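You operate a simulated robot arm through the tools that you are given. There is no shell and no other tool.

Carry out the task below with a simulated robot arm. There is one attempt and no reset: what you move stays moved.

Task
Free the middle conveyor's pinched can and run it to the gate.
Fine: belt switch Off first and left Off; free both star knobs on the rails, set the width to 45, tighten both; then hold the yellow button.

Only the result counts: the job must be done as asked and must still hold three seconds after the hand-in. Knocking over, shifting, dropping, spilling or breaking anything else fails it.

Robot
A 7-joint arm with a two-finger parallel gripper, fixed in place. Base frame: the origin is at the foot of the arm, x ahead of it, y to its left, z up. Readings come in m, rad, newtons and seconds.
Its first joint turns from -2.304 to 2.304 rad. Payload 3.91 kg.
The tool frame sits at the grasp point between the pads (the TCP): z along the fingers, y along the line on which they close. The tips reach 0.03 m beyond it. The gripper opens to 0.11 m. The fingers are 0.02 m wide and 0.01 m thick; the gripper's body (0.048 by 0.112 m) begins 0.055 m behind the TCP.
Orientation is that of the tool frame in the base frame, as [roll, pitch, yaw] about the fixed x, y, z axes, in that order (R = Rz(yaw) Ry(pitch) Rx(roll)). With the fingers straight down and closing along the base's y, the tool's x points along the base's -x, its y along +y and its z along -z.

Tools
- The arm moves only by the tool apply_moves. Its argument "deltas" is a list of rows, each a list of 6 numbers: the shift along the tool's x, y, z in cm, then the turn, a rotation vector about the tool's x, y, z in rad. In form: [[tx, ty, tz, wx, wy, wz], ...]. A call has 1 to 20 rows; each row shifts and turns the commanded pose from where the row before left it, along the tool's axes as they then stand. "gripper" is the opening, from 0 (shut) to 1 (fully open), set as the call begins (left out, the last holds). A row lasts 0.2 s, in which the tool goes at most 0.05 m and 0.15 rad; a call with a longer step from one row to the next is refused whole, and so is a gripper value outside its range. Where a pose cannot be reached the arm comes as near as it can. A force on the tool above 40 N (or 10 N above the force at the start of the call, whichever is more), or a blocked arm, ends the call early, and 0.2 s more pass. The fingers move at their own pace (about 0.108 m/s each) and stop on an object; they squeeze with about 31 N. The grip force told is the motor's: it shows also when the fingers shut on nothing. Time passes only in rows, and 0.2 s behind the last, so rows that do not move let the fingers close. It gives the time, the measured TCP pose, the force on the tool (base axes), the opening and the grip force at its end, in the units of the frame above (readings bear some noise), with the torque about the TCP (base axes, N m) and any sound that the robot's microphone picked up.
- Cameras (640 x 400 px; columns grow to the right, rows downward): "scene" is fixed at [0.401, -0.5023, 1.5684]; the picture's right is [0.96, 0.27, 0.00], its down [0.11, -0.40, -0.91] and it looks along [-0.25, 0.87, -0.42] (base axes); focal length 336 px, centre (320, 200). "wrist" rides on the gripper at [0.072, 0.017, -0.103] in the tool frame; the picture's right is [-0.23, 0.97, 0.00], its down [-0.76, -0.18, -0.62] and it looks along [-0.61, -0.14, 0.78] (tool axes); focal length 222 px, centre (320, 200). There is no depth. A picture from a camera that has moved, and an enlarged one, comes with that camera's place and axes in the base frame and with its lens.
- grab_frame(camera): a new picture of that camera. It takes no simulated time.
- zoom(camera, box): a new picture of the part [left, top, right, bottom] of that camera's present view, enlarged. It takes no simulated time.
- close_job(): hands the job in; it is judged then, once.

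Nothing tells you positions but the pictures and the camera data. Unless the task says otherwise, let go and move clear before handing in.

The tools are called after ">>>" by a JSON object that holds its "fn" and its "kwargs". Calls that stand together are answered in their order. apply_moves: Moves the arm, as the interface text tells. Its arguments: {"type":"object","properties":{"deltas":{"type":"array","items":{"type":"array","items":{"type":"number"}}},"gripper":{"type":"number"}},"required":["deltas"]} The other tools are called the same way: grab_frame (camera) takes a picture; zoom (camera, box) takes an enlarged picture of a part of a camera's view; close_job () hands the job in.

At the start:

```text
time_s: 0.0
tcp_pos: [0.2199, 0.4525, 1.3064]
orientation: [3.141, -0.001, 3.141]
ft_force: [0.2, -0.4, 1.0]
torque: [0.04, 0.0, 0.02]
grip_width: 0.1101
gripper_force: 0.1
```

scene: 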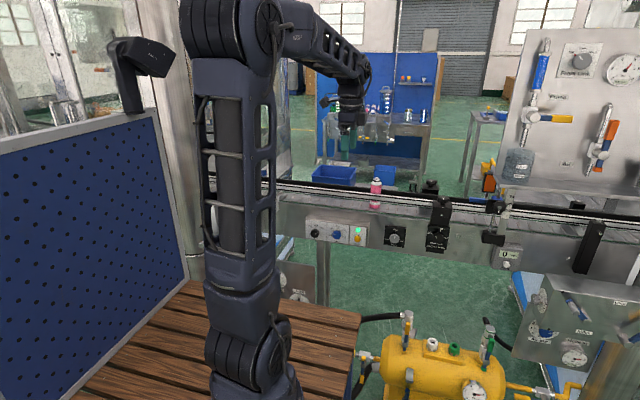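
wrist: 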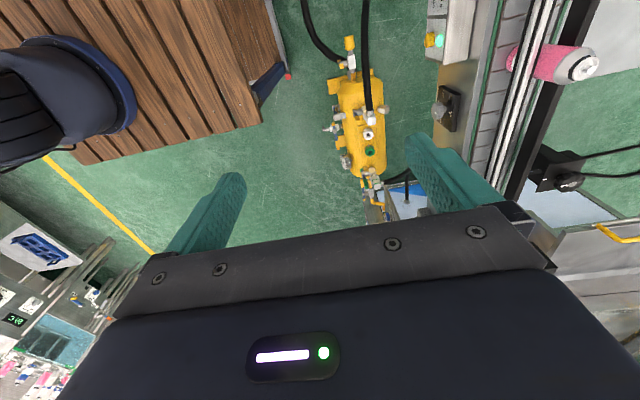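

I see the conveyor running across behind the arm with a pink can on it, and a small control box with black, blue and yellow/green elements on its front. I'll zoom in on the details before I move.

>>> {"fn": "zoom", "kwargs": {"camera": "scene", "box": [280, 160, 440, 260]}}

>>> {"fn": "zoom", "kwargs": {"camera": "scene", "box": [400, 160, 560, 260]}}

>>> {"fn": "zoom", "kwargs": {"camera": "scene", "box": [500, 160, 640, 280]}}

>>> {"fn": "zoom", "kwargs": {"camera": "wrist", "box": [400, 0, 640, 250]}}

```text
4.00 times, centred on (360, 210) of scene
camera zoom: at [0.401, -0.5023, 1.5684], right [0.96, 0.27, 0.0], down [0.11, -0.4, -0.91], along [-0.25, 0.87, -0.42], focal length 1344 px, centre (160, 160)
```

zoom: 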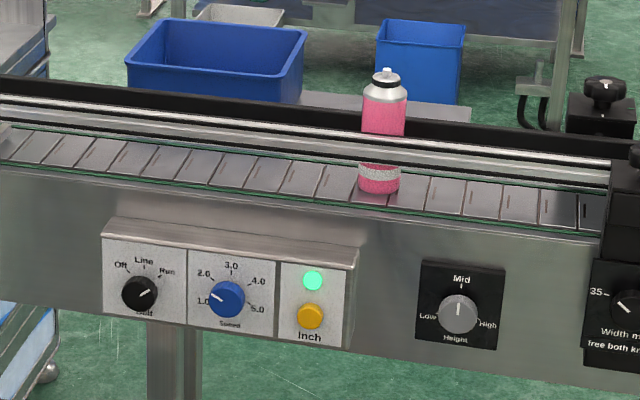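

```text
4.00 times, centred on (480, 210) of scene
camera zoom: at [0.401, -0.5023, 1.5684], right [0.96, 0.27, 0.0], down [0.11, -0.4, -0.91], along [-0.25, 0.87, -0.42], focal length 1344 px, centre (-320, 160)
```

zoom: 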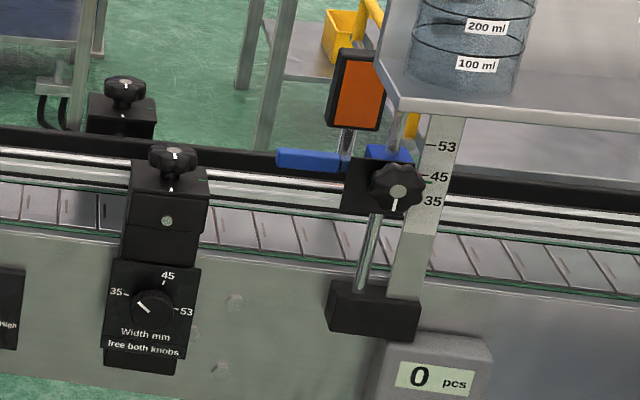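

```text
3.33 times, centred on (570, 220) of scene
camera zoom: at [0.401, -0.5023, 1.5684], right [0.96, 0.27, 0.0], down [0.11, -0.4, -0.91], along [-0.25, 0.87, -0.42], focal length 1120 px, centre (-513, 133)
```

zoom: 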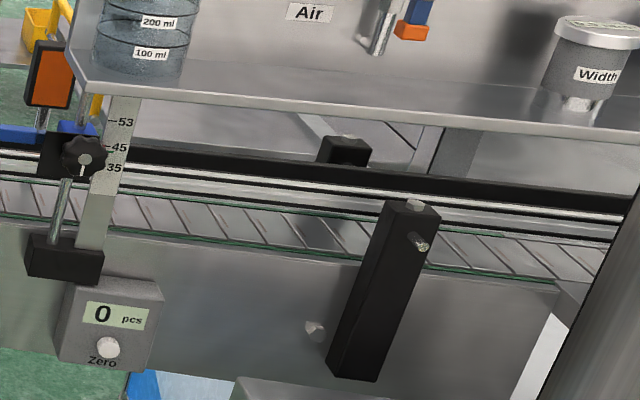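

```text
1.60 times, centred on (520, 125) of wrist
camera zoom: at [0.1471, 0.4704, 1.4102], right [0.23, 0.97, 0.0], down [0.76, -0.18, 0.62], along [0.61, -0.14, -0.78], focal length 355 px, centre (0, 320)
```

zoom: 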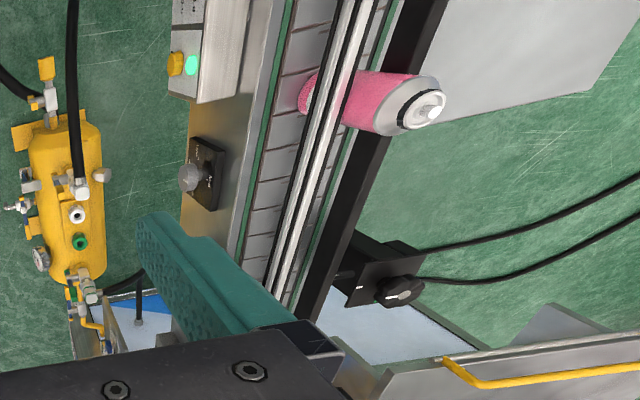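

The pink can sits at about (0.27, 0.79, ~1.0), and the conveyor front panel is near y≈0.67, facing the robot. The width dial shows 35 and the belt switch appears to be on Run. I'll turn the tool horizontal toward the conveyor, camera on top, for a closer look.

>>> {"fn": "apply_moves", "kwargs": {"deltas": [[0, 0, 0, -0.0864, 0.0864, 0.0864], [0, 0, 0, -0.0864, 0.0864, 0.0864], [0, 0, 0, -0.0864, 0.0864, 0.0864], [0, 0, 0, -0.0864, 0.0864, 0.0864], [0, 0, 0, -0.0864, 0.0864, 0.0864], [0, 0, 0, -0.0864, 0.0864, 0.0864], [0, 0, 0, -0.0864, 0.0864, 0.0864]]}}

```text
time_s: 1.6
tcp_pos: [0.2199, 0.4542, 1.307]
orientation: [2.678, -0.731, 2.676]
ft_force: [0.5, 0.9, 0.5]
torque: [0.02, -0.02, 0.0]
grip_width: 0.11
gripper_force: 0.0
```

The turn is going as commanded, about halfway, and nothing has touched anything. I'll finish it and take a picture.

>>> {"fn": "apply_moves", "kwargs": {"deltas": [[0, 0, 0, -0.0864, 0.0864, 0.0864], [0, 0, 0, -0.0864, 0.0864, 0.0864], [0, 0, 0, -0.0864, 0.0864, 0.0864], [0, 0, 0, -0.0864, 0.0864, 0.0864], [0, 0, 0, -0.0864, 0.0864, 0.0864], [0, 0, 0, -0.0864, 0.0864, 0.0864], [0, 0, 0, -0.0864, 0.0864, 0.0864]]}}

>>> {"fn": "grab_frame", "kwargs": {"camera": "wrist"}}

>>> {"fn": "grab_frame", "kwargs": {"camera": "scene"}}

```text
time_s: 3.2
tcp_pos: [0.2192, 0.4536, 1.3063]
orientation: [-0.468, -1.569, -1.106]
ft_force: [0.6, 0.6, 0.8]
torque: [-0.01, -0.02, 0.0]
grip_width: 0.1098
gripper_force: 0.1
```

```text
taken
camera wrist: at [0.2368, 0.3496, 1.379], right [0.97, 0.0, -0.23], down [-0.18, -0.62, -0.76], along [-0.14, 0.78, -0.61], focal length 222 px, centre (320, 200)
```

wrist: 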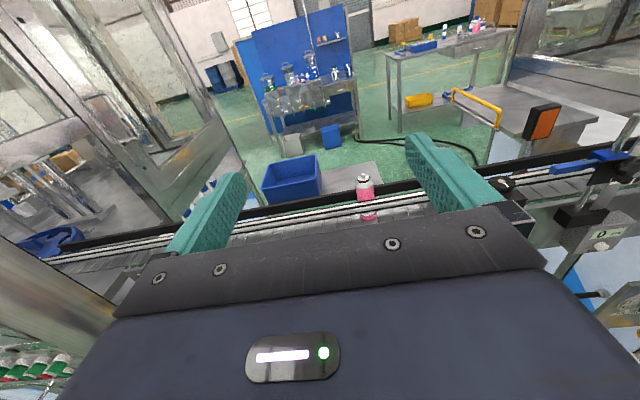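

```text
taken
```

scene: 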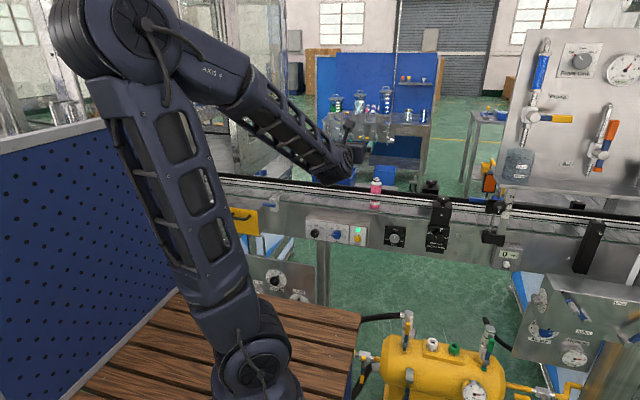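

The tool is now level and pointing at the conveyor, camera on top. I'll lower it about 0.3 m to face the control box on the front panel and look from there.

>>> {"fn": "apply_moves", "kwargs": {"deltas": [[-4, 0, 0, 0, 0, 0], [-4, 0, 0, 0, 0, 0], [-4, 0, 0, 0, 0, 0], [-4, 0, 0, 0, 0, 0], [-4, 0, 0, 0, 0, 0], [-4, 0, 0, 0, 0, 0], [-4, 0, 0, 0, 0, 0]]}}

>>> {"fn": "grab_frame", "kwargs": {"camera": "wrist"}}

>>> {"fn": "grab_frame", "kwargs": {"camera": "scene"}}

```text
time_s: 5.0
tcp_pos: [0.2691, 0.4915, 1.0464]
orientation: [2.05, -1.543, 2.621]
ft_force: [-1.0, 0.4, 0.6]
torque: [-0.02, -0.04, -0.09]
grip_width: 0.1097
gripper_force: 0.1
out of reach, approached as far as the arm can: row 2, 3, 4, 5, 6, 7
stopped in row 7: the arm was blocked; the commanded pose is now the measured one
```

```text
taken
camera wrist: at [0.281, 0.3876, 1.1205], right [0.98, -0.04, -0.2], down [-0.19, -0.63, -0.76], along [-0.09, 0.78, -0.62], focal length 222 px, centre (320, 200)
```

wrist: 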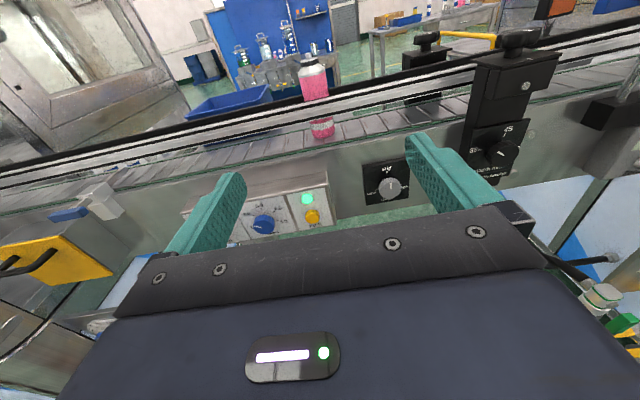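

```text
taken
```

scene: 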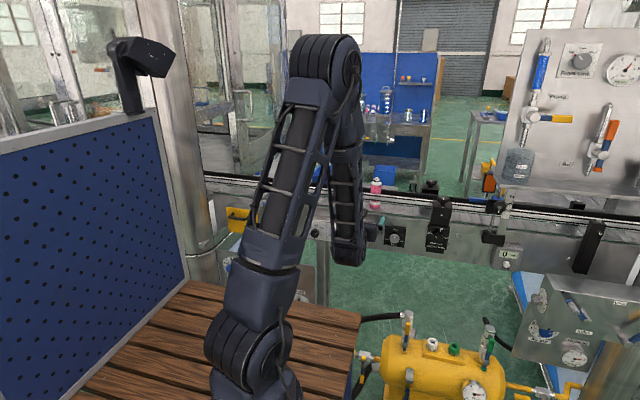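

The arm got as far as (0.27, 0.49, 1.05); closer to the base than this, a level tool is out of reach. The panel is in clear view now, so I'll zoom in on the details.

>>> {"fn": "zoom", "kwargs": {"camera": "wrist", "box": [180, 150, 340, 250]}}

>>> {"fn": "zoom", "kwargs": {"camera": "wrist", "box": [380, 10, 580, 190]}}

>>> {"fn": "zoom", "kwargs": {"camera": "scene", "box": [410, 165, 530, 265]}}

```text
4.00 times, centred on (260, 200) of wrist
camera zoom: at [0.281, 0.3876, 1.1205], right [0.98, -0.04, -0.2], down [-0.19, -0.63, -0.76], along [-0.09, 0.78, -0.62], focal length 888 px, centre (560, 200)
```

zoom: 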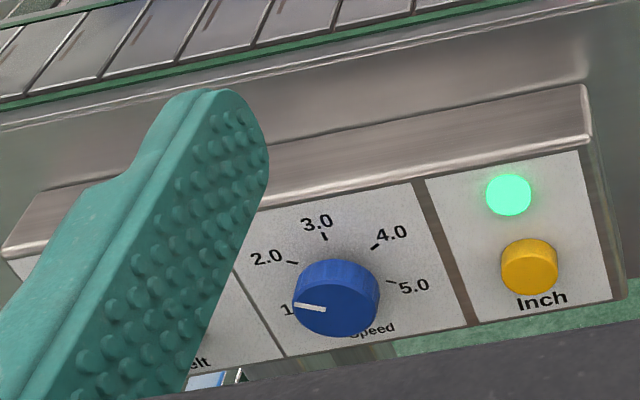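

```text
2.22 times, centred on (480, 100) of wrist
camera zoom: at [0.281, 0.3876, 1.1205], right [0.98, -0.04, -0.2], down [-0.19, -0.63, -0.76], along [-0.09, 0.78, -0.62], focal length 494 px, centre (-36, 422)
```

zoom: 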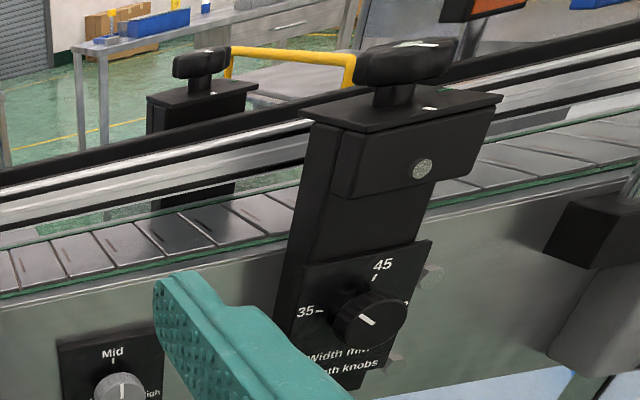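

```text
4.00 times, centred on (470, 215) of scene
camera zoom: at [0.401, -0.5023, 1.5684], right [0.96, 0.27, 0.0], down [0.11, -0.4, -0.91], along [-0.25, 0.87, -0.42], focal length 1344 px, centre (-280, 140)
```

zoom: 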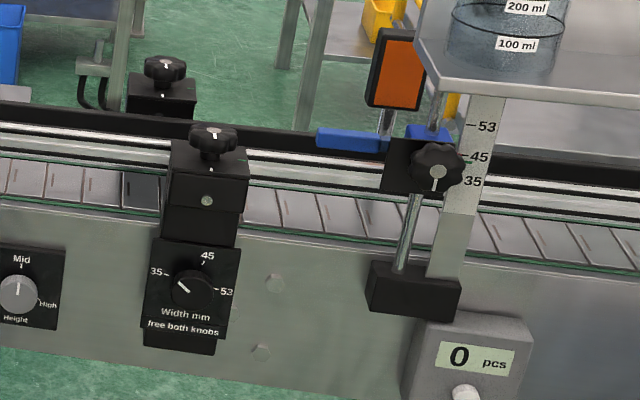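

The switch labels read Off / Line / Run, and the control box front is at about y≈0.70, z≈0.83. I'll square up the tool and move toward the belt switch, where reach is better, then check again.

>>> {"fn": "apply_moves", "kwargs": {"deltas": [[-2.5, -2.0, 3.0, 0.0414, 0.0133, 0.0244], [-2.5, -2.0, 3.0, 0, 0, 0], [-2.5, -2.0, 2.0, 0, 0, 0]]}}

>>> {"fn": "grab_frame", "kwargs": {"camera": "wrist"}}

```text
time_s: 5.8
tcp_pos: [0.2432, 0.5359, 1.0028]
orientation: [-0.114, -1.567, -1.451]
ft_force: [6.7, -1.5, 0.0]
torque: [-0.01, 0.01, 0.45]
grip_width: 0.1099
gripper_force: 0.1
out of reach, approached as far as the arm can: row 2, 3
```

```text
taken
camera wrist: at [0.2603, 0.4318, 1.0751], right [0.97, 0.01, -0.23], down [-0.17, -0.62, -0.76], along [-0.15, 0.78, -0.6], focal length 222 px, centre (320, 200)
```

wrist: 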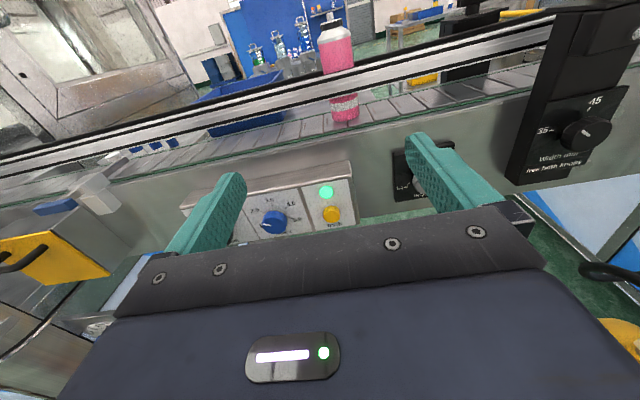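

The arm stopped at about (0.24, 0.54, 1.00), short of the commanded pose. I'll check its configuration in the scene view before going on.

>>> {"fn": "grab_frame", "kwargs": {"camera": "scene"}}

>>> {"fn": "apply_moves", "kwargs": {"deltas": [[0, 0, 0, 0, 0, 0]]}}

```text
taken
```

scene: 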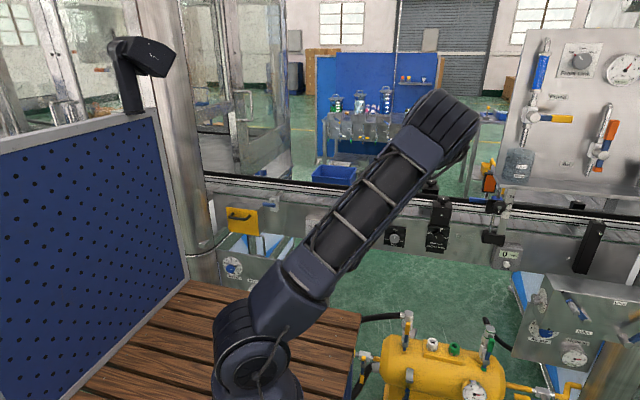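

```text
time_s: 6.2
tcp_pos: [0.2432, 0.5352, 1.0032]
orientation: [0.024, -1.566, -1.59]
ft_force: [-0.3, -0.7, 0.0]
torque: [-0.03, 0.0, 0.01]
grip_width: 0.1101
gripper_force: 0.1
```

The elbow has swung over to the right, and I think the limit is how far the arm can fold. Moving forward should open it up, so I'll advance in y first and then go lower.

>>> {"fn": "apply_moves", "kwargs": {"deltas": [[0, 0, 2.5, 0, 0, 0], [0, 0, 2.5, 0, 0, 0], [0, 0, 2.0, 0, 0, 0]]}}

>>> {"fn": "grab_frame", "kwargs": {"camera": "wrist"}}

>>> {"fn": "grab_frame", "kwargs": {"camera": "scene"}}

```text
time_s: 7.0
tcp_pos: [0.2537, 0.5676, 1.0227]
orientation: [0.061, -1.568, -1.624]
ft_force: [-0.7, 0.5, 0.2]
torque: [0.0, -0.01, 0.02]
grip_width: 0.11
gripper_force: 0.0
out of reach, approached as far as the arm can: row 1, 2, 3
```

```text
taken
camera wrist: at [0.2727, 0.4636, 1.0948], right [0.97, 0.01, -0.23], down [-0.17, -0.62, -0.76], along [-0.15, 0.78, -0.6], focal length 222 px, centre (320, 200)
```

wrist: 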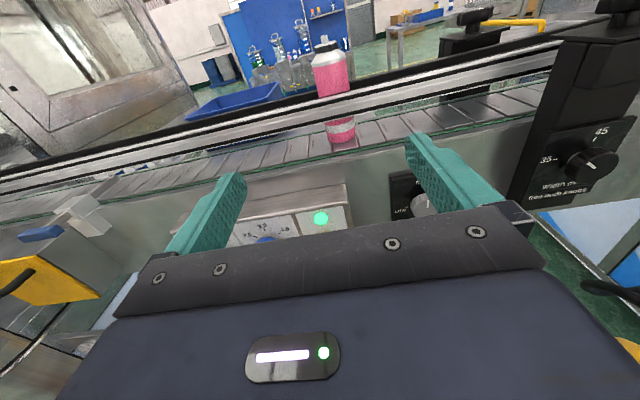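

```text
taken
```

scene: 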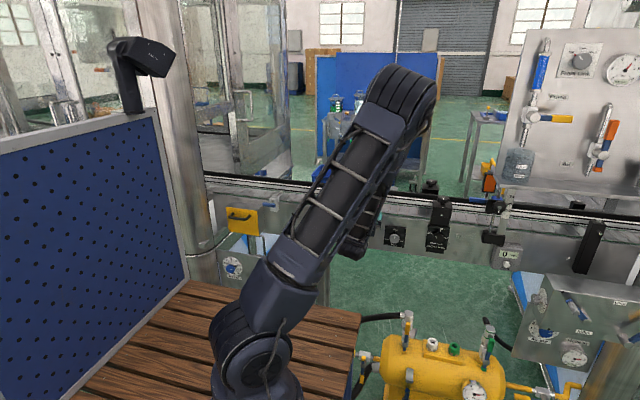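

The measured pose lags the commanded one, so the arm may still be working its way out of the folded posture. I'll wait a few empty rows to see whether it keeps moving.

>>> {"fn": "apply_moves", "kwargs": {"deltas": [[0, 0, 0, 0, 0, 0], [0, 0, 0, 0, 0, 0], [0, 0, 0, 0, 0, 0], [0, 0, 0, 0, 0, 0]]}}

```text
time_s: 8.0
tcp_pos: [0.2544, 0.5672, 1.0226]
orientation: [-0.003, -1.567, -1.559]
ft_force: [-1.2, -0.3, 0.4]
torque: [0.0, 0.05, -0.02]
grip_width: 0.1102
gripper_force: 0.1
```

It isn't moving, so it is caught against a joint limit. I'll go up to unfold the arm and come down again further forward.

>>> {"fn": "apply_moves", "kwargs": {"deltas": [[4, 0, 0, 0, 0, 0], [4, 0, 0, 0, 0, 0], [4, 0, 0, 0, 0, 0], [4, 0, 0, 0, 0, 0], [4, 0, 0, 0, 0, 0], [4, 0, 0, 0, 0, 0]]}}

>>> {"fn": "grab_frame", "kwargs": {"camera": "scene"}}

>>> {"fn": "grab_frame", "kwargs": {"camera": "wrist"}}

```text
time_s: 9.4
tcp_pos: [0.254, 0.5676, 1.2626]
orientation: [2.439, -1.57, 2.273]
ft_force: [-0.6, 0.1, 0.5]
torque: [0.06, 0.0, 0.01]
grip_width: 0.1101
gripper_force: 0.0
```

```text
taken
```

scene: 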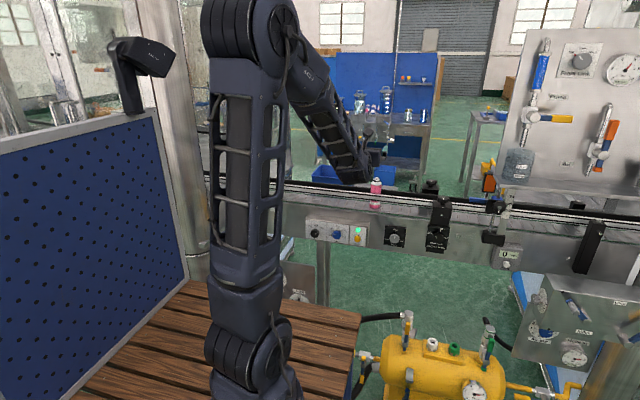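

```text
taken
camera wrist: at [0.271, 0.4635, 1.3357], right [0.97, 0.0, -0.23], down [-0.18, -0.62, -0.76], along [-0.14, 0.78, -0.61], focal length 222 px, centre (320, 200)
```

wrist: 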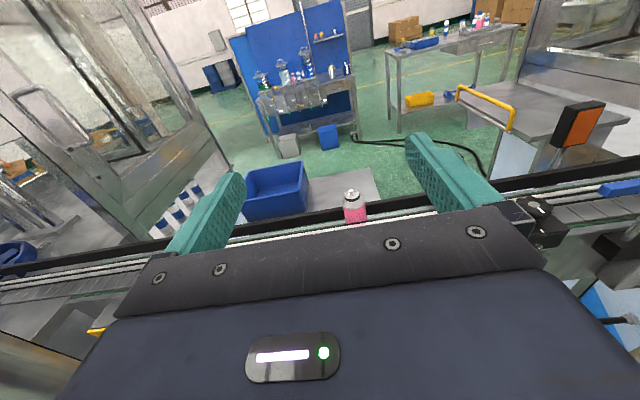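

The arm is unfolded now, at (0.254, 0.568, 1.263). I'll advance to y≈0.63 up here, then lower step by step in front of the panel.

>>> {"fn": "apply_moves", "kwargs": {"deltas": [[0, 0, 3, 0, 0, 0], [0, 0, 3, 0, 0, 0], [-4, 0, 0, 0, 0, 0], [-4, 0, 0, 0, 0, 0], [-4, 0, 0, 0, 0, 0], [-4, 0, 0, 0, 0, 0]]}}

>>> {"fn": "grab_frame", "kwargs": {"camera": "scene"}}

>>> {"fn": "grab_frame", "kwargs": {"camera": "wrist"}}

```text
time_s: 11.0
tcp_pos: [0.3517, 0.6025, 1.1181]
orientation: [-1.702, -1.569, -0.007]
ft_force: [-1.7, -0.7, -0.6]
torque: [-0.01, -0.01, -0.11]
grip_width: 0.11
gripper_force: 0.1
out of reach, approached as far as the arm can: row 6
stopped in row 6: the arm was blocked; the commanded pose is now the measured one
```

```text
taken
```

scene: 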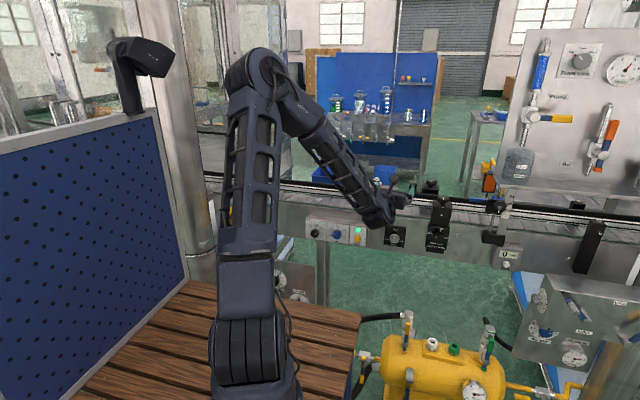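

```text
taken
camera wrist: at [0.3557, 0.4967, 1.1908], right [0.96, -0.14, -0.23], down [-0.26, -0.59, -0.76], along [-0.03, 0.79, -0.61], focal length 222 px, centre (320, 200)
```

wrist: 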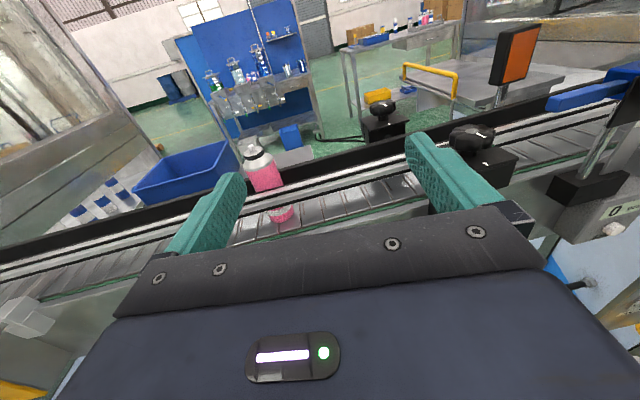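

The arm stalled while lowering, and the tool drifted to x≈0.35 and yawed slightly. I'll raise a little, square it up, and roll the tool a quarter turn so the wrist sits more naturally before I lower again.

>>> {"fn": "apply_moves", "kwargs": {"deltas": [[4, 0, 0, 0.138, 0, 0], [4, 0, 0, 0, 0, 0], [0, 0, 0, 0, 0, -0.1428], [0, 0, 0, 0, 0, -0.1428], [0, 0, 0, 0, 0, -0.1428], [0, 0, 0, 0, 0, -0.1428], [0, 0, 0, 0, 0, -0.1428], [0, 0, 0, 0, 0, -0.1428], [0, 0, 0, 0, 0, -0.1428], [0, 0, 0, 0, 0, -0.1428], [0, 0, 0, 0, 0, -0.1428], [0, 0, 0, 0, 0, -0.1428], [0, 0, 0, 0, 0, -0.1428]]}}

>>> {"fn": "grab_frame", "kwargs": {"camera": "scene"}}

>>> {"fn": "grab_frame", "kwargs": {"camera": "wrist"}}

```text
time_s: 13.8
tcp_pos: [0.351, 0.6028, 1.1968]
orientation: [1.572, -0.003, -3.14]
ft_force: [-1.3, 0.0, 0.1]
torque: [-0.01, -0.03, 0.01]
grip_width: 0.1103
gripper_force: 0.0
```

```text
taken
```

scene: 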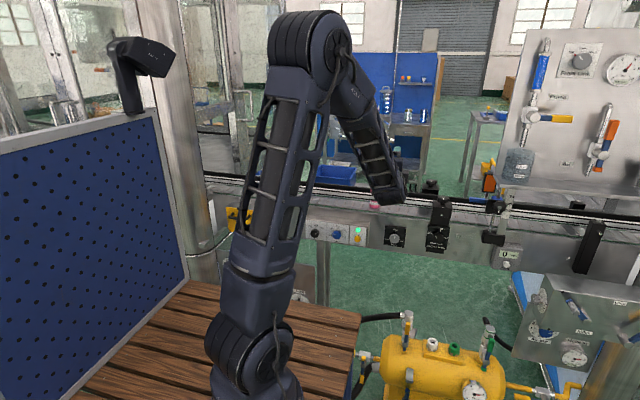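

```text
taken
camera wrist: at [0.28, 0.4988, 1.2146], right [0.23, 0.0, 0.97], down [0.76, -0.62, -0.18], along [0.61, 0.78, -0.14], focal length 222 px, centre (320, 200)
```

wrist: 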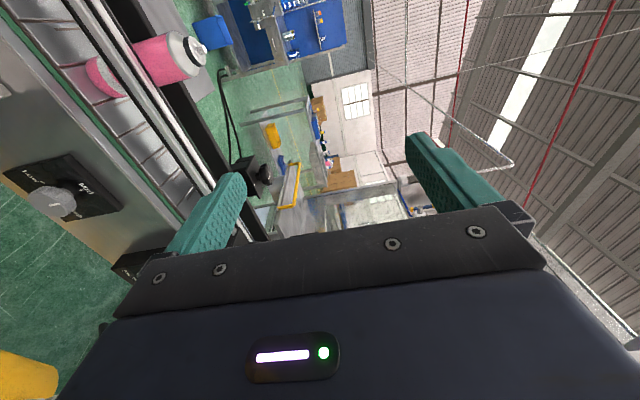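

The tool is squared up at (0.351, 0.603, 1.197), rolled a quarter turn. I'll test lowering from here.

>>> {"fn": "apply_moves", "kwargs": {"deltas": [[0, -3, 0, 0, 0, 0], [0, -3, 0, 0, 0, 0], [0, -3, 0, 0, 0, 0], [0, -3, 0, 0, 0, 0], [0, -3, 0, 0, 0, 0]]}}

>>> {"fn": "grab_frame", "kwargs": {"camera": "scene"}}

```text
time_s: 15.0
tcp_pos: [0.3502, 0.6031, 1.0474]
orientation: [1.569, -0.002, -3.139]
ft_force: [0.4, 0.0, -0.5]
torque: [-0.01, 0.0, -0.01]
grip_width: 0.1101
gripper_force: 0.1
```

```text
taken
```

scene: 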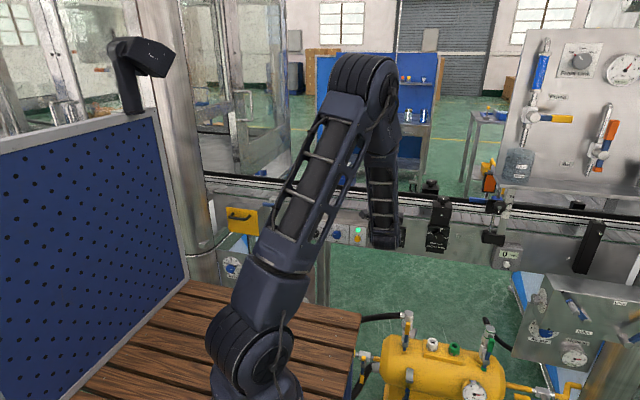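

That worked with no loss of pose. I'll keep lowering toward the dial height, about z≈0.87.

>>> {"fn": "apply_moves", "kwargs": {"deltas": [[0, -3, 0, 0, 0, 0], [0, -3, 0, 0, 0, 0], [0, -3, 0, 0, 0, 0], [0, -3, 0, 0, 0, 0], [0, -3, 0, 0, 0, 0]]}}

>>> {"fn": "grab_frame", "kwargs": {"camera": "scene"}}

>>> {"fn": "grab_frame", "kwargs": {"camera": "wrist"}}

```text
time_s: 16.2
tcp_pos: [0.35, 0.6015, 0.897]
orientation: [1.571, -0.003, -3.14]
ft_force: [0.3, -0.2, 0.6]
torque: [-0.01, 0.02, -0.02]
grip_width: 0.1098
gripper_force: 0.1
```

```text
taken
```

scene: 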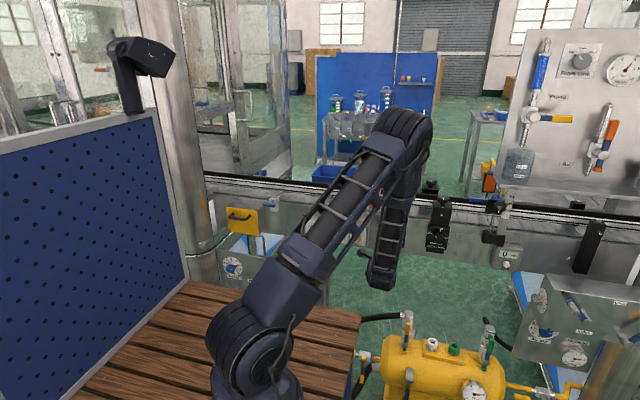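

```text
taken
camera wrist: at [0.2787, 0.4979, 0.915], right [0.23, 0.0, 0.97], down [0.76, -0.62, -0.18], along [0.61, 0.78, -0.14], focal length 222 px, centre (320, 200)
```

wrist: 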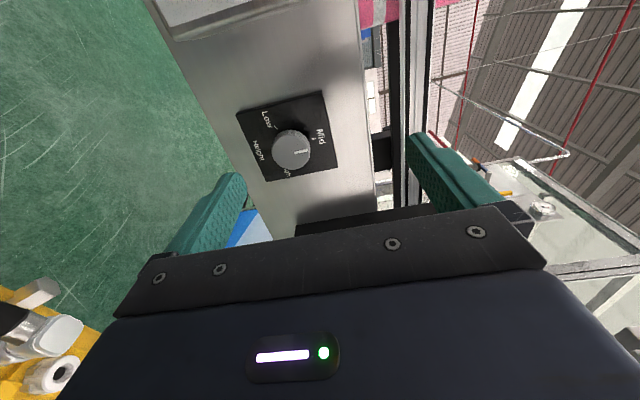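

The Height dial is clearly at about (0.373, 0.71, 0.862) and the arm is holding a good pose. The belt switch should be near x≈0.04, z≈0.83, so I'll move left along the panel and look at the control box.

>>> {"fn": "apply_moves", "kwargs": {"deltas": [[3, -0.5, 0, 0, 0, 0], [3, -0.5, 0, 0, 0, 0], [3, -0.5, 0, 0, 0, 0], [3, -0.5, 0, 0, 0, 0], [3, 0, 0, 0, 0, 0]]}}

>>> {"fn": "grab_frame", "kwargs": {"camera": "wrist"}}

>>> {"fn": "grab_frame", "kwargs": {"camera": "scene"}}

```text
time_s: 17.4
tcp_pos: [0.1989, 0.6031, 0.8788]
orientation: [1.571, -0.003, -3.139]
ft_force: [-1.0, 1.5, 0.8]
torque: [0.01, 0.0, -0.03]
grip_width: 0.11
gripper_force: 0.0
```

```text
taken
camera wrist: at [0.1277, 0.4987, 0.8956], right [0.23, 0.0, 0.97], down [0.76, -0.62, -0.18], along [0.61, 0.78, -0.14], focal length 222 px, centre (320, 200)
```

wrist: 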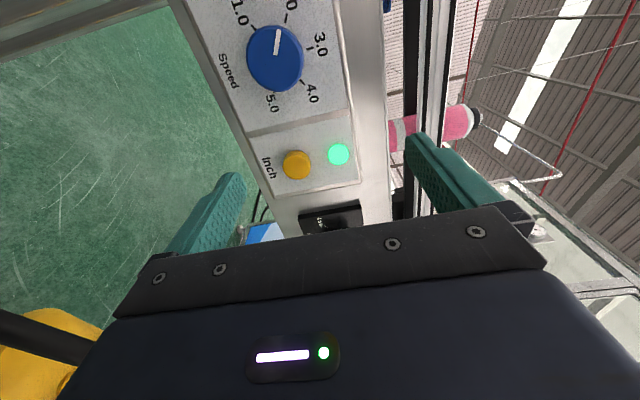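

```text
taken
```

scene: 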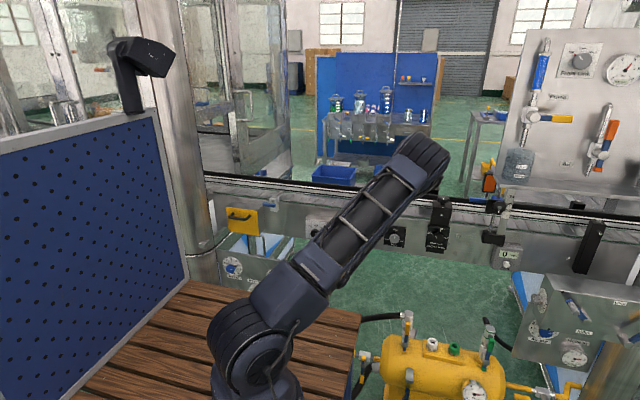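

The Inch button is near (0.226, 0.685, 0.845) and the speed knob near x≈0.138. The belt switch should be about 9 cm further left, so I'll carry on left.

>>> {"fn": "apply_moves", "kwargs": {"deltas": [[3, -0.5, 0, 0, 0, 0], [3, -0.5, 0, 0, 0, 0], [3, 0, 0, 0, 0, 0], [3, 0, 0, 0, 0, 0]]}}

>>> {"fn": "grab_frame", "kwargs": {"camera": "wrist"}}

>>> {"fn": "grab_frame", "kwargs": {"camera": "scene"}}

```text
time_s: 18.4
tcp_pos: [0.0807, 0.6013, 0.8679]
orientation: [1.571, -0.003, -3.141]
ft_force: [-0.2, 0.6, -0.3]
torque: [0.01, 0.01, -0.03]
grip_width: 0.11
gripper_force: 0.1
```

```text
taken
camera wrist: at [0.0094, 0.4977, 0.8855], right [0.23, 0.0, 0.97], down [0.76, -0.62, -0.18], along [0.61, 0.78, -0.14], focal length 222 px, centre (320, 200)
```

wrist: 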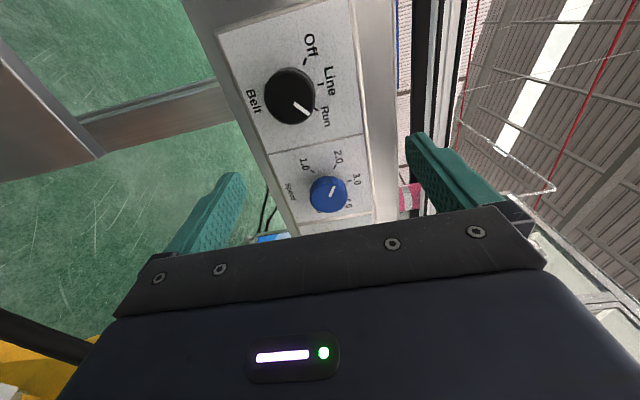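

```text
taken
```

scene: 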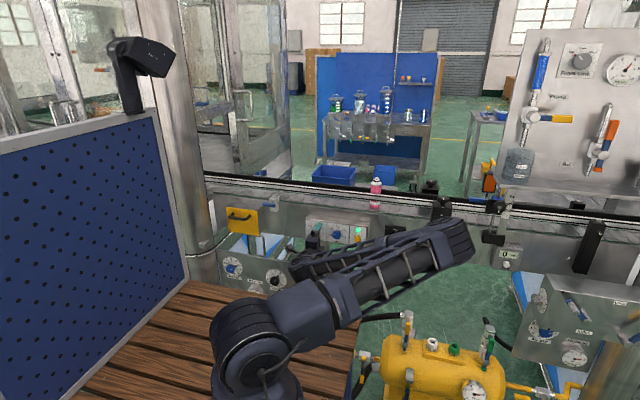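

The belt switch is now in clear view. I'll zoom to read its pointer and tick angles.

>>> {"fn": "zoom", "kwargs": {"camera": "wrist", "box": [220, 10, 380, 210]}}

>>> {"fn": "zoom", "kwargs": {"camera": "scene", "box": [290, 200, 380, 260]}}

```text
2.00 times, centred on (300, 110) of wrist
camera zoom: at [0.0094, 0.4977, 0.8855], right [0.23, 0.0, 0.97], down [0.76, -0.62, -0.18], along [0.61, 0.78, -0.14], focal length 444 px, centre (360, 380)
```

zoom: 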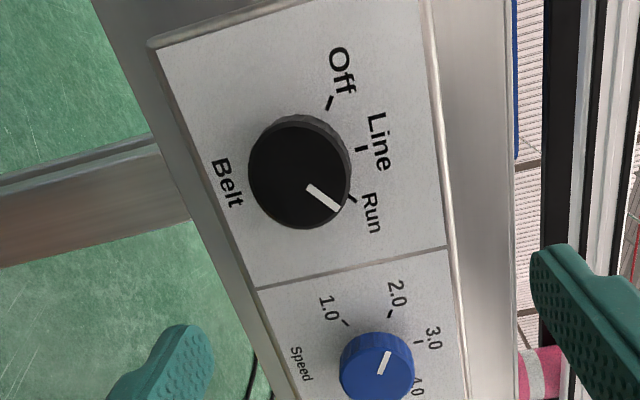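

```text
6.67 times, centred on (335, 230) of scene
camera zoom: at [0.401, -0.5023, 1.5684], right [0.96, 0.27, 0.0], down [0.11, -0.4, -0.91], along [-0.25, 0.87, -0.42], focal length 2240 px, centre (220, 0)
```

zoom: 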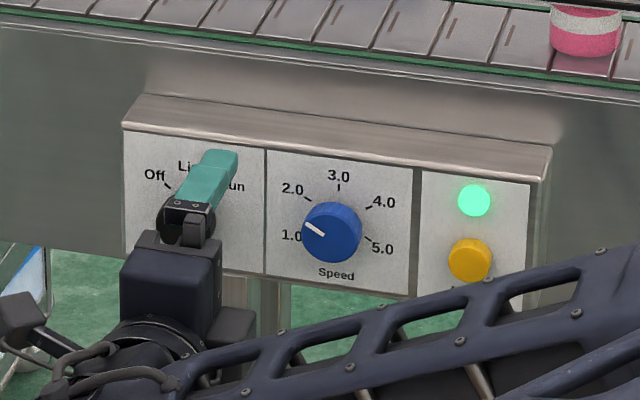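

The belt knob face is at about (0.046, 0.67, 0.854), diameter about 3.8 cm, with its pointer on Run (~50° right) and Off at ~-48°. I'll line up on its axis, move in part way and check.

>>> {"fn": "apply_moves", "kwargs": {"deltas": [[1.75, -0.7, 0, 0, 0, 0], [1.75, -0.7, 0, 0, 0, 0], [0, 0, 1.0, 0, 0, 0], [0, 0, 1.0, 0, 0, 0]]}}

>>> {"fn": "grab_frame", "kwargs": {"camera": "wrist"}}

>>> {"fn": "grab_frame", "kwargs": {"camera": "scene"}}

```text
time_s: 19.4
tcp_pos: [0.0457, 0.6227, 0.8533]
orientation: [1.571, -0.004, -3.141]
ft_force: [0.7, 0.5, -0.4]
torque: [0.0, -0.03, 0.0]
grip_width: 0.1102
gripper_force: 0.0
```

```text
taken
camera wrist: at [-0.0262, 0.5181, 0.8719], right [0.23, 0.0, 0.97], down [0.76, -0.62, -0.18], along [0.61, 0.78, -0.14], focal length 222 px, centre (320, 200)
```

wrist: 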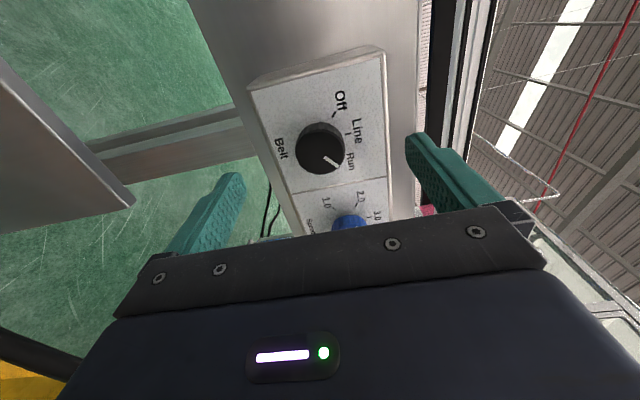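

```text
taken
```

scene: 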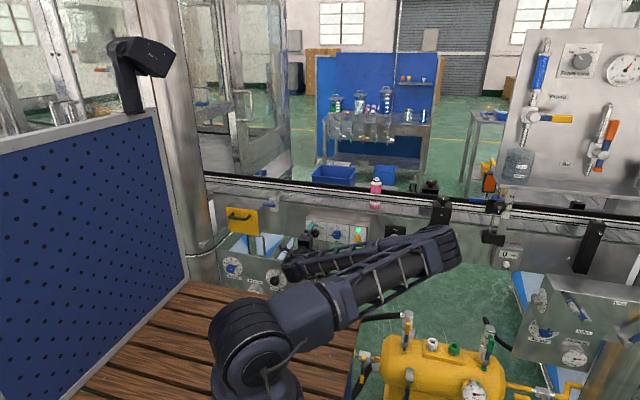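

I'll zoom in for a precise fix on the knob before closing in.

>>> {"fn": "zoom", "kwargs": {"camera": "wrist", "box": [260, 80, 400, 220]}}

>>> {"fn": "zoom", "kwargs": {"camera": "scene", "box": [270, 200, 390, 290]}}

```text
2.86 times, centred on (330, 150) of wrist
camera zoom: at [-0.0262, 0.5181, 0.8719], right [0.23, 0.0, 0.97], down [0.76, -0.62, -0.18], along [0.61, 0.78, -0.14], focal length 635 px, centre (291, 343)
```

zoom: 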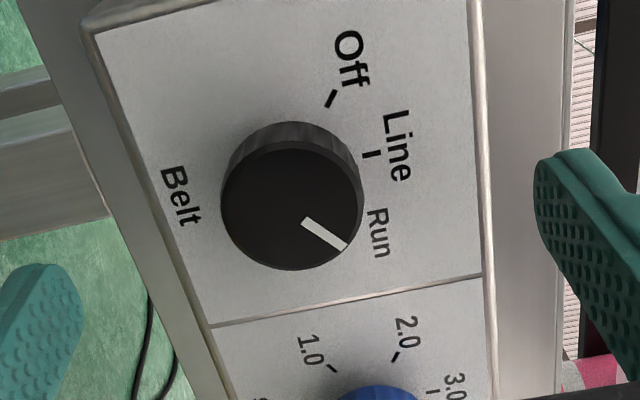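

```text
4.44 times, centred on (330, 245) of scene
camera zoom: at [0.401, -0.5023, 1.5684], right [0.96, 0.27, 0.0], down [0.11, -0.4, -0.91], along [-0.25, 0.87, -0.42], focal length 1493 px, centre (276, 0)
```

zoom: 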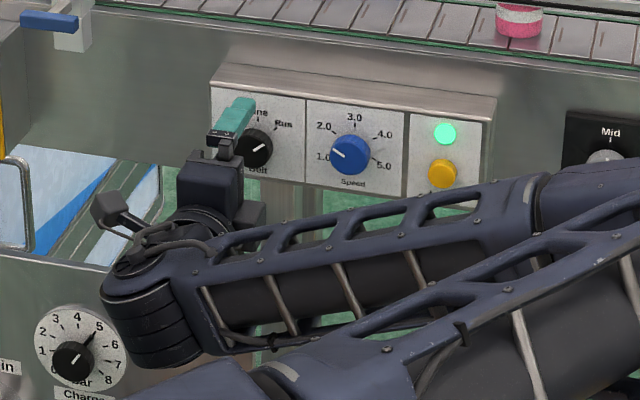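

The knob axis is near x≈0.045, z≈0.855, with its face at y≈0.665 and the panel at y≈0.68. I'll advance about 2 cm so the pads straddle the knob without touching the panel.

>>> {"fn": "apply_moves", "kwargs": {"deltas": [[0, 0.15, 0.8, 0, 0, 0], [0, 0, 0.7, 0, 0, 0], [0, 0, 0.6, 0, 0, 0]]}}

>>> {"fn": "grab_frame", "kwargs": {"camera": "wrist"}}

>>> {"fn": "zoom", "kwargs": {"camera": "scene", "box": [290, 200, 370, 260]}}

```text
time_s: 20.2
tcp_pos: [0.0457, 0.6425, 0.8565]
orientation: [1.57, -0.003, -3.139]
ft_force: [0.4, -1.0, 0.6]
torque: [0.01, 0.0, -0.01]
grip_width: 0.1099
gripper_force: 0.0
```

```text
taken
camera wrist: at [-0.0257, 0.5395, 0.8733], right [0.23, 0.0, 0.97], down [0.76, -0.62, -0.18], along [0.61, 0.78, -0.14], focal length 222 px, centre (320, 200)
```

wrist: 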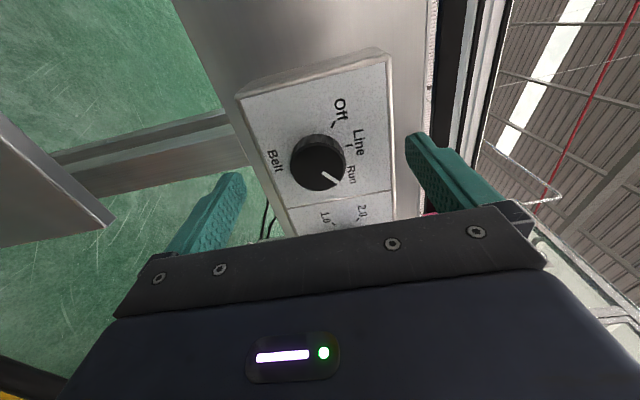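

```text
6.67 times, centred on (330, 230) of scene
camera zoom: at [0.401, -0.5023, 1.5684], right [0.96, 0.27, 0.0], down [0.11, -0.4, -0.91], along [-0.25, 0.87, -0.42], focal length 2240 px, centre (253, 0)
```

zoom: 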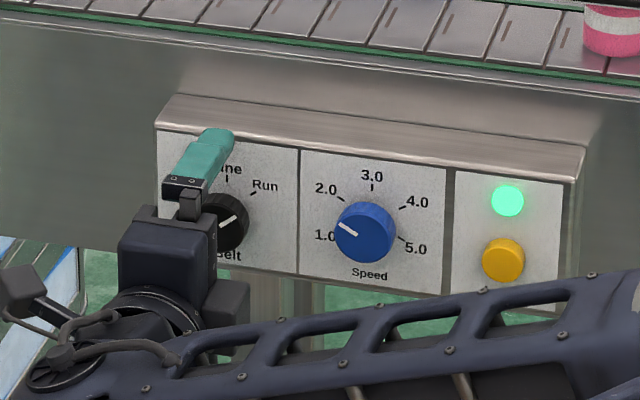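

The knob is centred between the fingers. I'll advance 4 mm more and close on it.

>>> {"fn": "apply_moves", "kwargs": {"deltas": [[0, 0, 0.4, 0, 0, 0], [0, 0, 0, 0, 0, 0]]}}

>>> {"fn": "apply_moves", "kwargs": {"deltas": [[0, 0, 0, 0, 0, 0], [0, 0, 0, 0, 0, 0], [0, 0, 0, 0, 0, 0], [0, 0, 0, 0, 0, 0]], "gripper": 0.2}}

>>> {"fn": "grab_frame", "kwargs": {"camera": "wrist"}}

```text
time_s: 20.8
tcp_pos: [0.0455, 0.6464, 0.8555]
orientation: [1.57, -0.004, -3.14]
ft_force: [-0.5, -0.2, -0.4]
torque: [-0.01, 0.03, 0.0]
grip_width: 0.1099
gripper_force: 0.1
```

```text
time_s: 21.8
tcp_pos: [0.0452, 0.6467, 0.8552]
orientation: [1.574, -0.003, -3.139]
ft_force: [-1.0, 0.5, -18.2]
torque: [-0.14, 0.01, -0.02]
grip_width: 0.0358
gripper_force: 44.8
```

```text
taken
camera wrist: at [-0.0257, 0.5434, 0.8725], right [0.23, 0.0, 0.97], down [0.76, -0.62, -0.18], along [0.61, 0.78, -0.15], focal length 222 px, centre (320, 200)
```

wrist: 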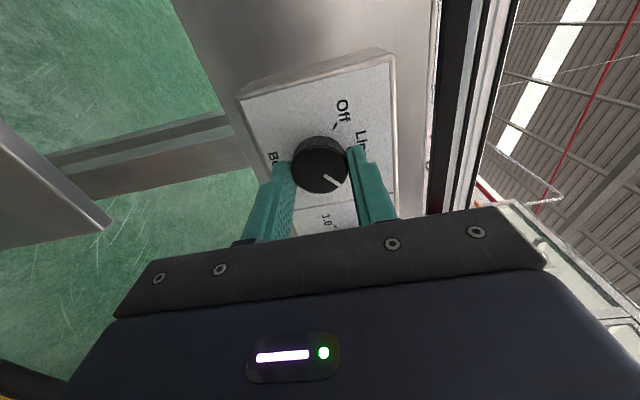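

I have the knob gripped at 3.6 cm, but there is an 18 N sideways load along z. I'll shift 1 mm to relieve it.

>>> {"fn": "apply_moves", "kwargs": {"deltas": [[0, -0.1, 0, 0, 0, 0], [0, 0, 0, 0, 0, 0]]}}

```text
time_s: 22.4
tcp_pos: [0.0453, 0.6472, 0.8548]
orientation: [1.57, -0.004, -3.14]
ft_force: [3.0, -6.3, -9.8]
torque: [-0.03, -0.01, -0.16]
grip_width: 0.0356
gripper_force: 44.9
```

The load halved. I'll shift another millimetre, then begin turning counter-clockwise toward Off.

>>> {"fn": "apply_moves", "kwargs": {"deltas": [[0, -0.1, 0, 0, 0, 0], [0, 0, 0, 0, 0, 0]]}}

>>> {"fn": "apply_moves", "kwargs": {"deltas": [[0, 0, 0, 0, 0, -0.08], [0, 0, 0, 0, 0, -0.08], [0, 0, 0, 0, 0, -0.08], [0, 0, 0, 0, 0, -0.08], [0, 0, 0, 0, 0, -0.08]]}}

>>> {"fn": "zoom", "kwargs": {"camera": "wrist", "box": [240, 80, 420, 240]}}

```text
time_s: 23.0
tcp_pos: [0.0454, 0.6473, 0.8548]
orientation: [1.569, -0.003, 3.141]
ft_force: [5.6, -4.3, 3.1]
torque: [-0.2, 0.01, 0.28]
grip_width: 0.0355
gripper_force: 44.6
```

```text
time_s: 24.1
tcp_pos: [0.0453, 0.6468, 0.8548]
orientation: [1.551, 0.338, -3.141]
ft_force: [-2.4, -5.8, 5.1]
torque: [-0.27, -0.01, -0.39]
grip_width: 0.0358
gripper_force: 45.1
out of reach, approached as far as the arm can: row 5
stopped in row 5: the force on the tool passed its limit at 54 N (the readings are from after the stop); the commanded pose is now the measured one
```

```text
2.50 times, centred on (330, 160) of wrist
camera zoom: at [-0.0265, 0.5431, 0.8451], right [-0.11, -0.02, 0.99], down [0.78, -0.62, 0.07], along [0.61, 0.79, 0.08], focal length 555 px, centre (295, 300)
```

zoom: 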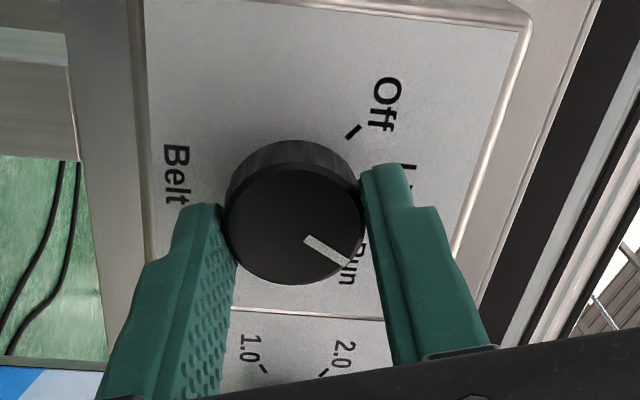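

The knob turned with the gripper by about 20° CCW, then the arm ran out of roll in that direction. I'll release, back off a little, roll the tool the other way and take a fresh bite.

>>> {"fn": "apply_moves", "kwargs": {"deltas": [[0, 0, 0, 0, 0, 0], [0, 0, 0, 0, 0, 0], [0, 0, -1, 0, 0, 0], [0, 0, -1, 0, 0, 0]], "gripper": 0.6}}

>>> {"fn": "apply_moves", "kwargs": {"deltas": [[0, 0, 0, 0, 0, 0.125], [0, 0, 0, 0, 0, 0.125], [0, 0, 0, 0, 0, 0.125], [0, 0, 0, 0, 0, 0.125], [0, 0, 0, 0, 0, 0.125], [0, 0, 0, 0, 0, 0.125], [0, 0, 0, 0, 0, 0.125], [0, 0, 0, 0, 0, 0.125]]}}

>>> {"fn": "grab_frame", "kwargs": {"camera": "wrist"}}

>>> {"fn": "grab_frame", "kwargs": {"camera": "scene"}}

```text
time_s: 25.1
tcp_pos: [0.0451, 0.6271, 0.8527]
orientation: [1.554, 0.336, -3.14]
ft_force: [0.4, 0.6, 0.6]
torque: [0.03, 0.01, -0.02]
grip_width: 0.0661
gripper_force: 0.0
```

```text
time_s: 26.9
tcp_pos: [0.0469, 0.6271, 0.8541]
orientation: [1.549, -0.665, -3.121]
ft_force: [0.8, 1.1, 0.1]
torque: [0.0, -0.03, 0.02]
grip_width: 0.0659
gripper_force: 0.0
```

```text
taken
camera wrist: at [0.0011, 0.5223, 0.9105], right [0.78, 0.0, 0.63], down [0.49, -0.61, -0.62], along [0.38, 0.79, -0.47], focal length 222 px, centre (320, 200)
```

wrist: 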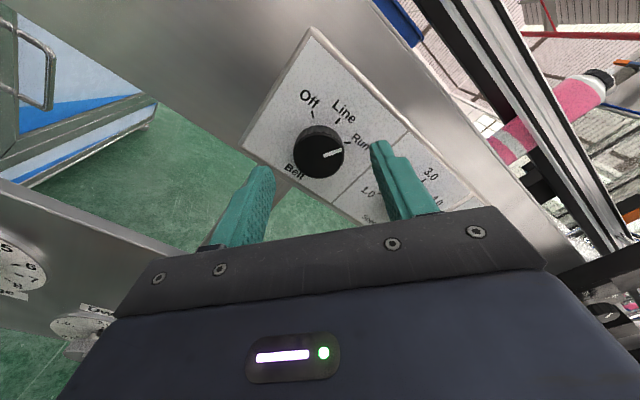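

```text
taken
```

scene: 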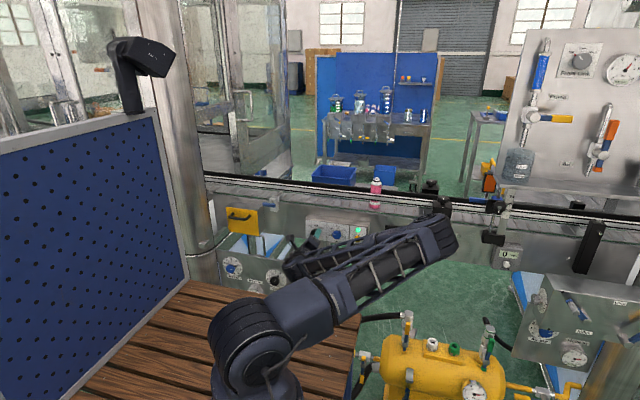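

The roll the other way went through cleanly. I'll check where the switch pointer sits now.

>>> {"fn": "zoom", "kwargs": {"camera": "wrist", "box": [250, 70, 410, 210]}}

>>> {"fn": "zoom", "kwargs": {"camera": "scene", "box": [290, 200, 370, 260]}}

```text
2.86 times, centred on (330, 140) of wrist
camera zoom: at [0.0011, 0.5223, 0.9105], right [0.78, 0.0, 0.63], down [0.49, -0.61, -0.62], along [0.38, 0.79, -0.47], focal length 635 px, centre (291, 371)
```

zoom: 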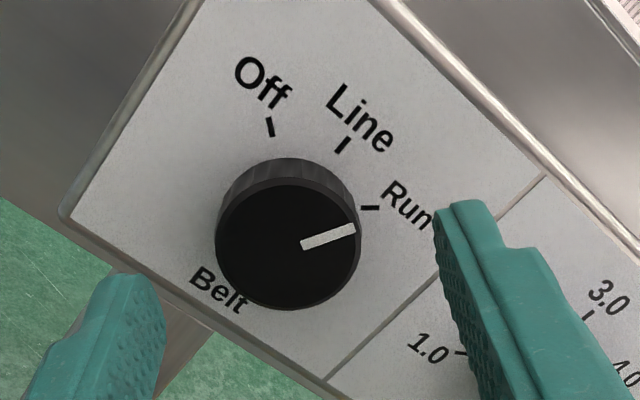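

```text
6.67 times, centred on (330, 230) of scene
camera zoom: at [0.401, -0.5023, 1.5684], right [0.96, 0.27, 0.0], down [0.11, -0.4, -0.91], along [-0.25, 0.87, -0.42], focal length 2240 px, centre (253, 0)
```

zoom: 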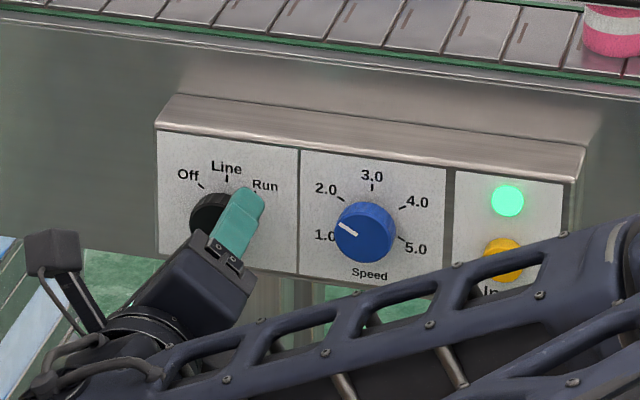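

The pointer is still on Run, so the switch has detents and sprang back. I'll grip again with this roll, giving about 57° of travel, and turn CCW past the detent.

>>> {"fn": "apply_moves", "kwargs": {"deltas": [[0.12, -0.09, 0.7, 0.009, -0.016, 0], [0, 0, 0.7, 0, 0, 0], [0, 0, 0.6, 0, 0, 0]]}}

>>> {"fn": "apply_moves", "kwargs": {"deltas": [[0, 0, 0, 0, 0, 0], [0, 0, 0, 0, 0, 0], [0, 0, 0, 0, 0, 0]], "gripper": 0.15}}

>>> {"fn": "zoom", "kwargs": {"camera": "wrist", "box": [250, 70, 410, 210]}}

```text
time_s: 27.7
tcp_pos: [0.0442, 0.6484, 0.8541]
orientation: [1.571, -0.661, -3.141]
ft_force: [0.2, 0.5, -0.5]
torque: [0.0, 0.01, -0.01]
grip_width: 0.0659
gripper_force: 0.0
```

```text
time_s: 28.5
tcp_pos: [0.0449, 0.6464, 0.8538]
orientation: [1.569, -0.664, 3.14]
ft_force: [-0.5, 3.5, 1.2]
torque: [-0.02, 0.07, -0.08]
grip_width: 0.0352
gripper_force: 44.8
```

```text
2.86 times, centred on (330, 140) of wrist
camera zoom: at [-0.001, 0.5439, 0.9128], right [0.78, 0.0, 0.63], down [0.49, -0.62, -0.61], along [0.39, 0.78, -0.48], focal length 635 px, centre (291, 371)
```

zoom: 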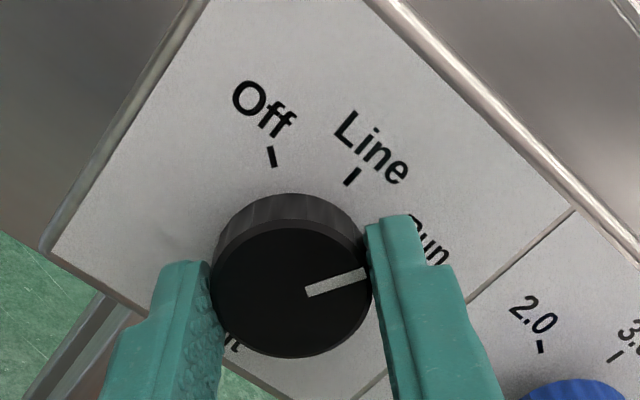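

The knob is gripped and the loads are low. I'll turn it counter-clockwise by 0.9 rad.

>>> {"fn": "apply_moves", "kwargs": {"deltas": [[0, 0, 0, 0, 0, -0.1], [0, 0, 0, 0, 0, -0.1], [0, 0, 0, 0, 0, -0.1], [0, 0, 0, 0, 0, -0.1], [0, 0, 0, 0, 0, -0.1], [0, 0, 0, 0, 0, -0.1], [0, 0, 0, 0, 0, -0.1], [0, 0, 0, 0, 0, -0.1], [0, 0, 0, 0, 0, -0.1]]}}

>>> {"fn": "zoom", "kwargs": {"camera": "wrist", "box": [250, 70, 410, 210]}}

```text
time_s: 30.5
tcp_pos: [0.0442, 0.6474, 0.8547]
orientation: [1.572, 0.239, -3.142]
ft_force: [4.0, 9.3, 17.5]
torque: [0.34, 0.05, 0.07]
grip_width: 0.0352
gripper_force: 45.1
```

```text
2.86 times, centred on (330, 140) of wrist
camera zoom: at [-0.0288, 0.5439, 0.8542], right [-0.01, 0.0, 1.0], down [0.78, -0.62, 0.01], along [0.62, 0.78, 0.01], focal length 635 px, centre (291, 371)
```

zoom: 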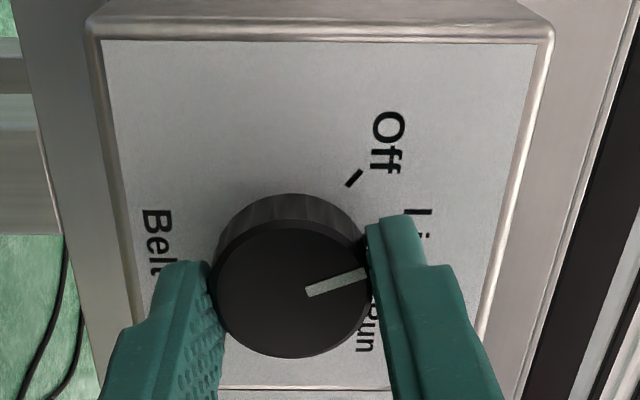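

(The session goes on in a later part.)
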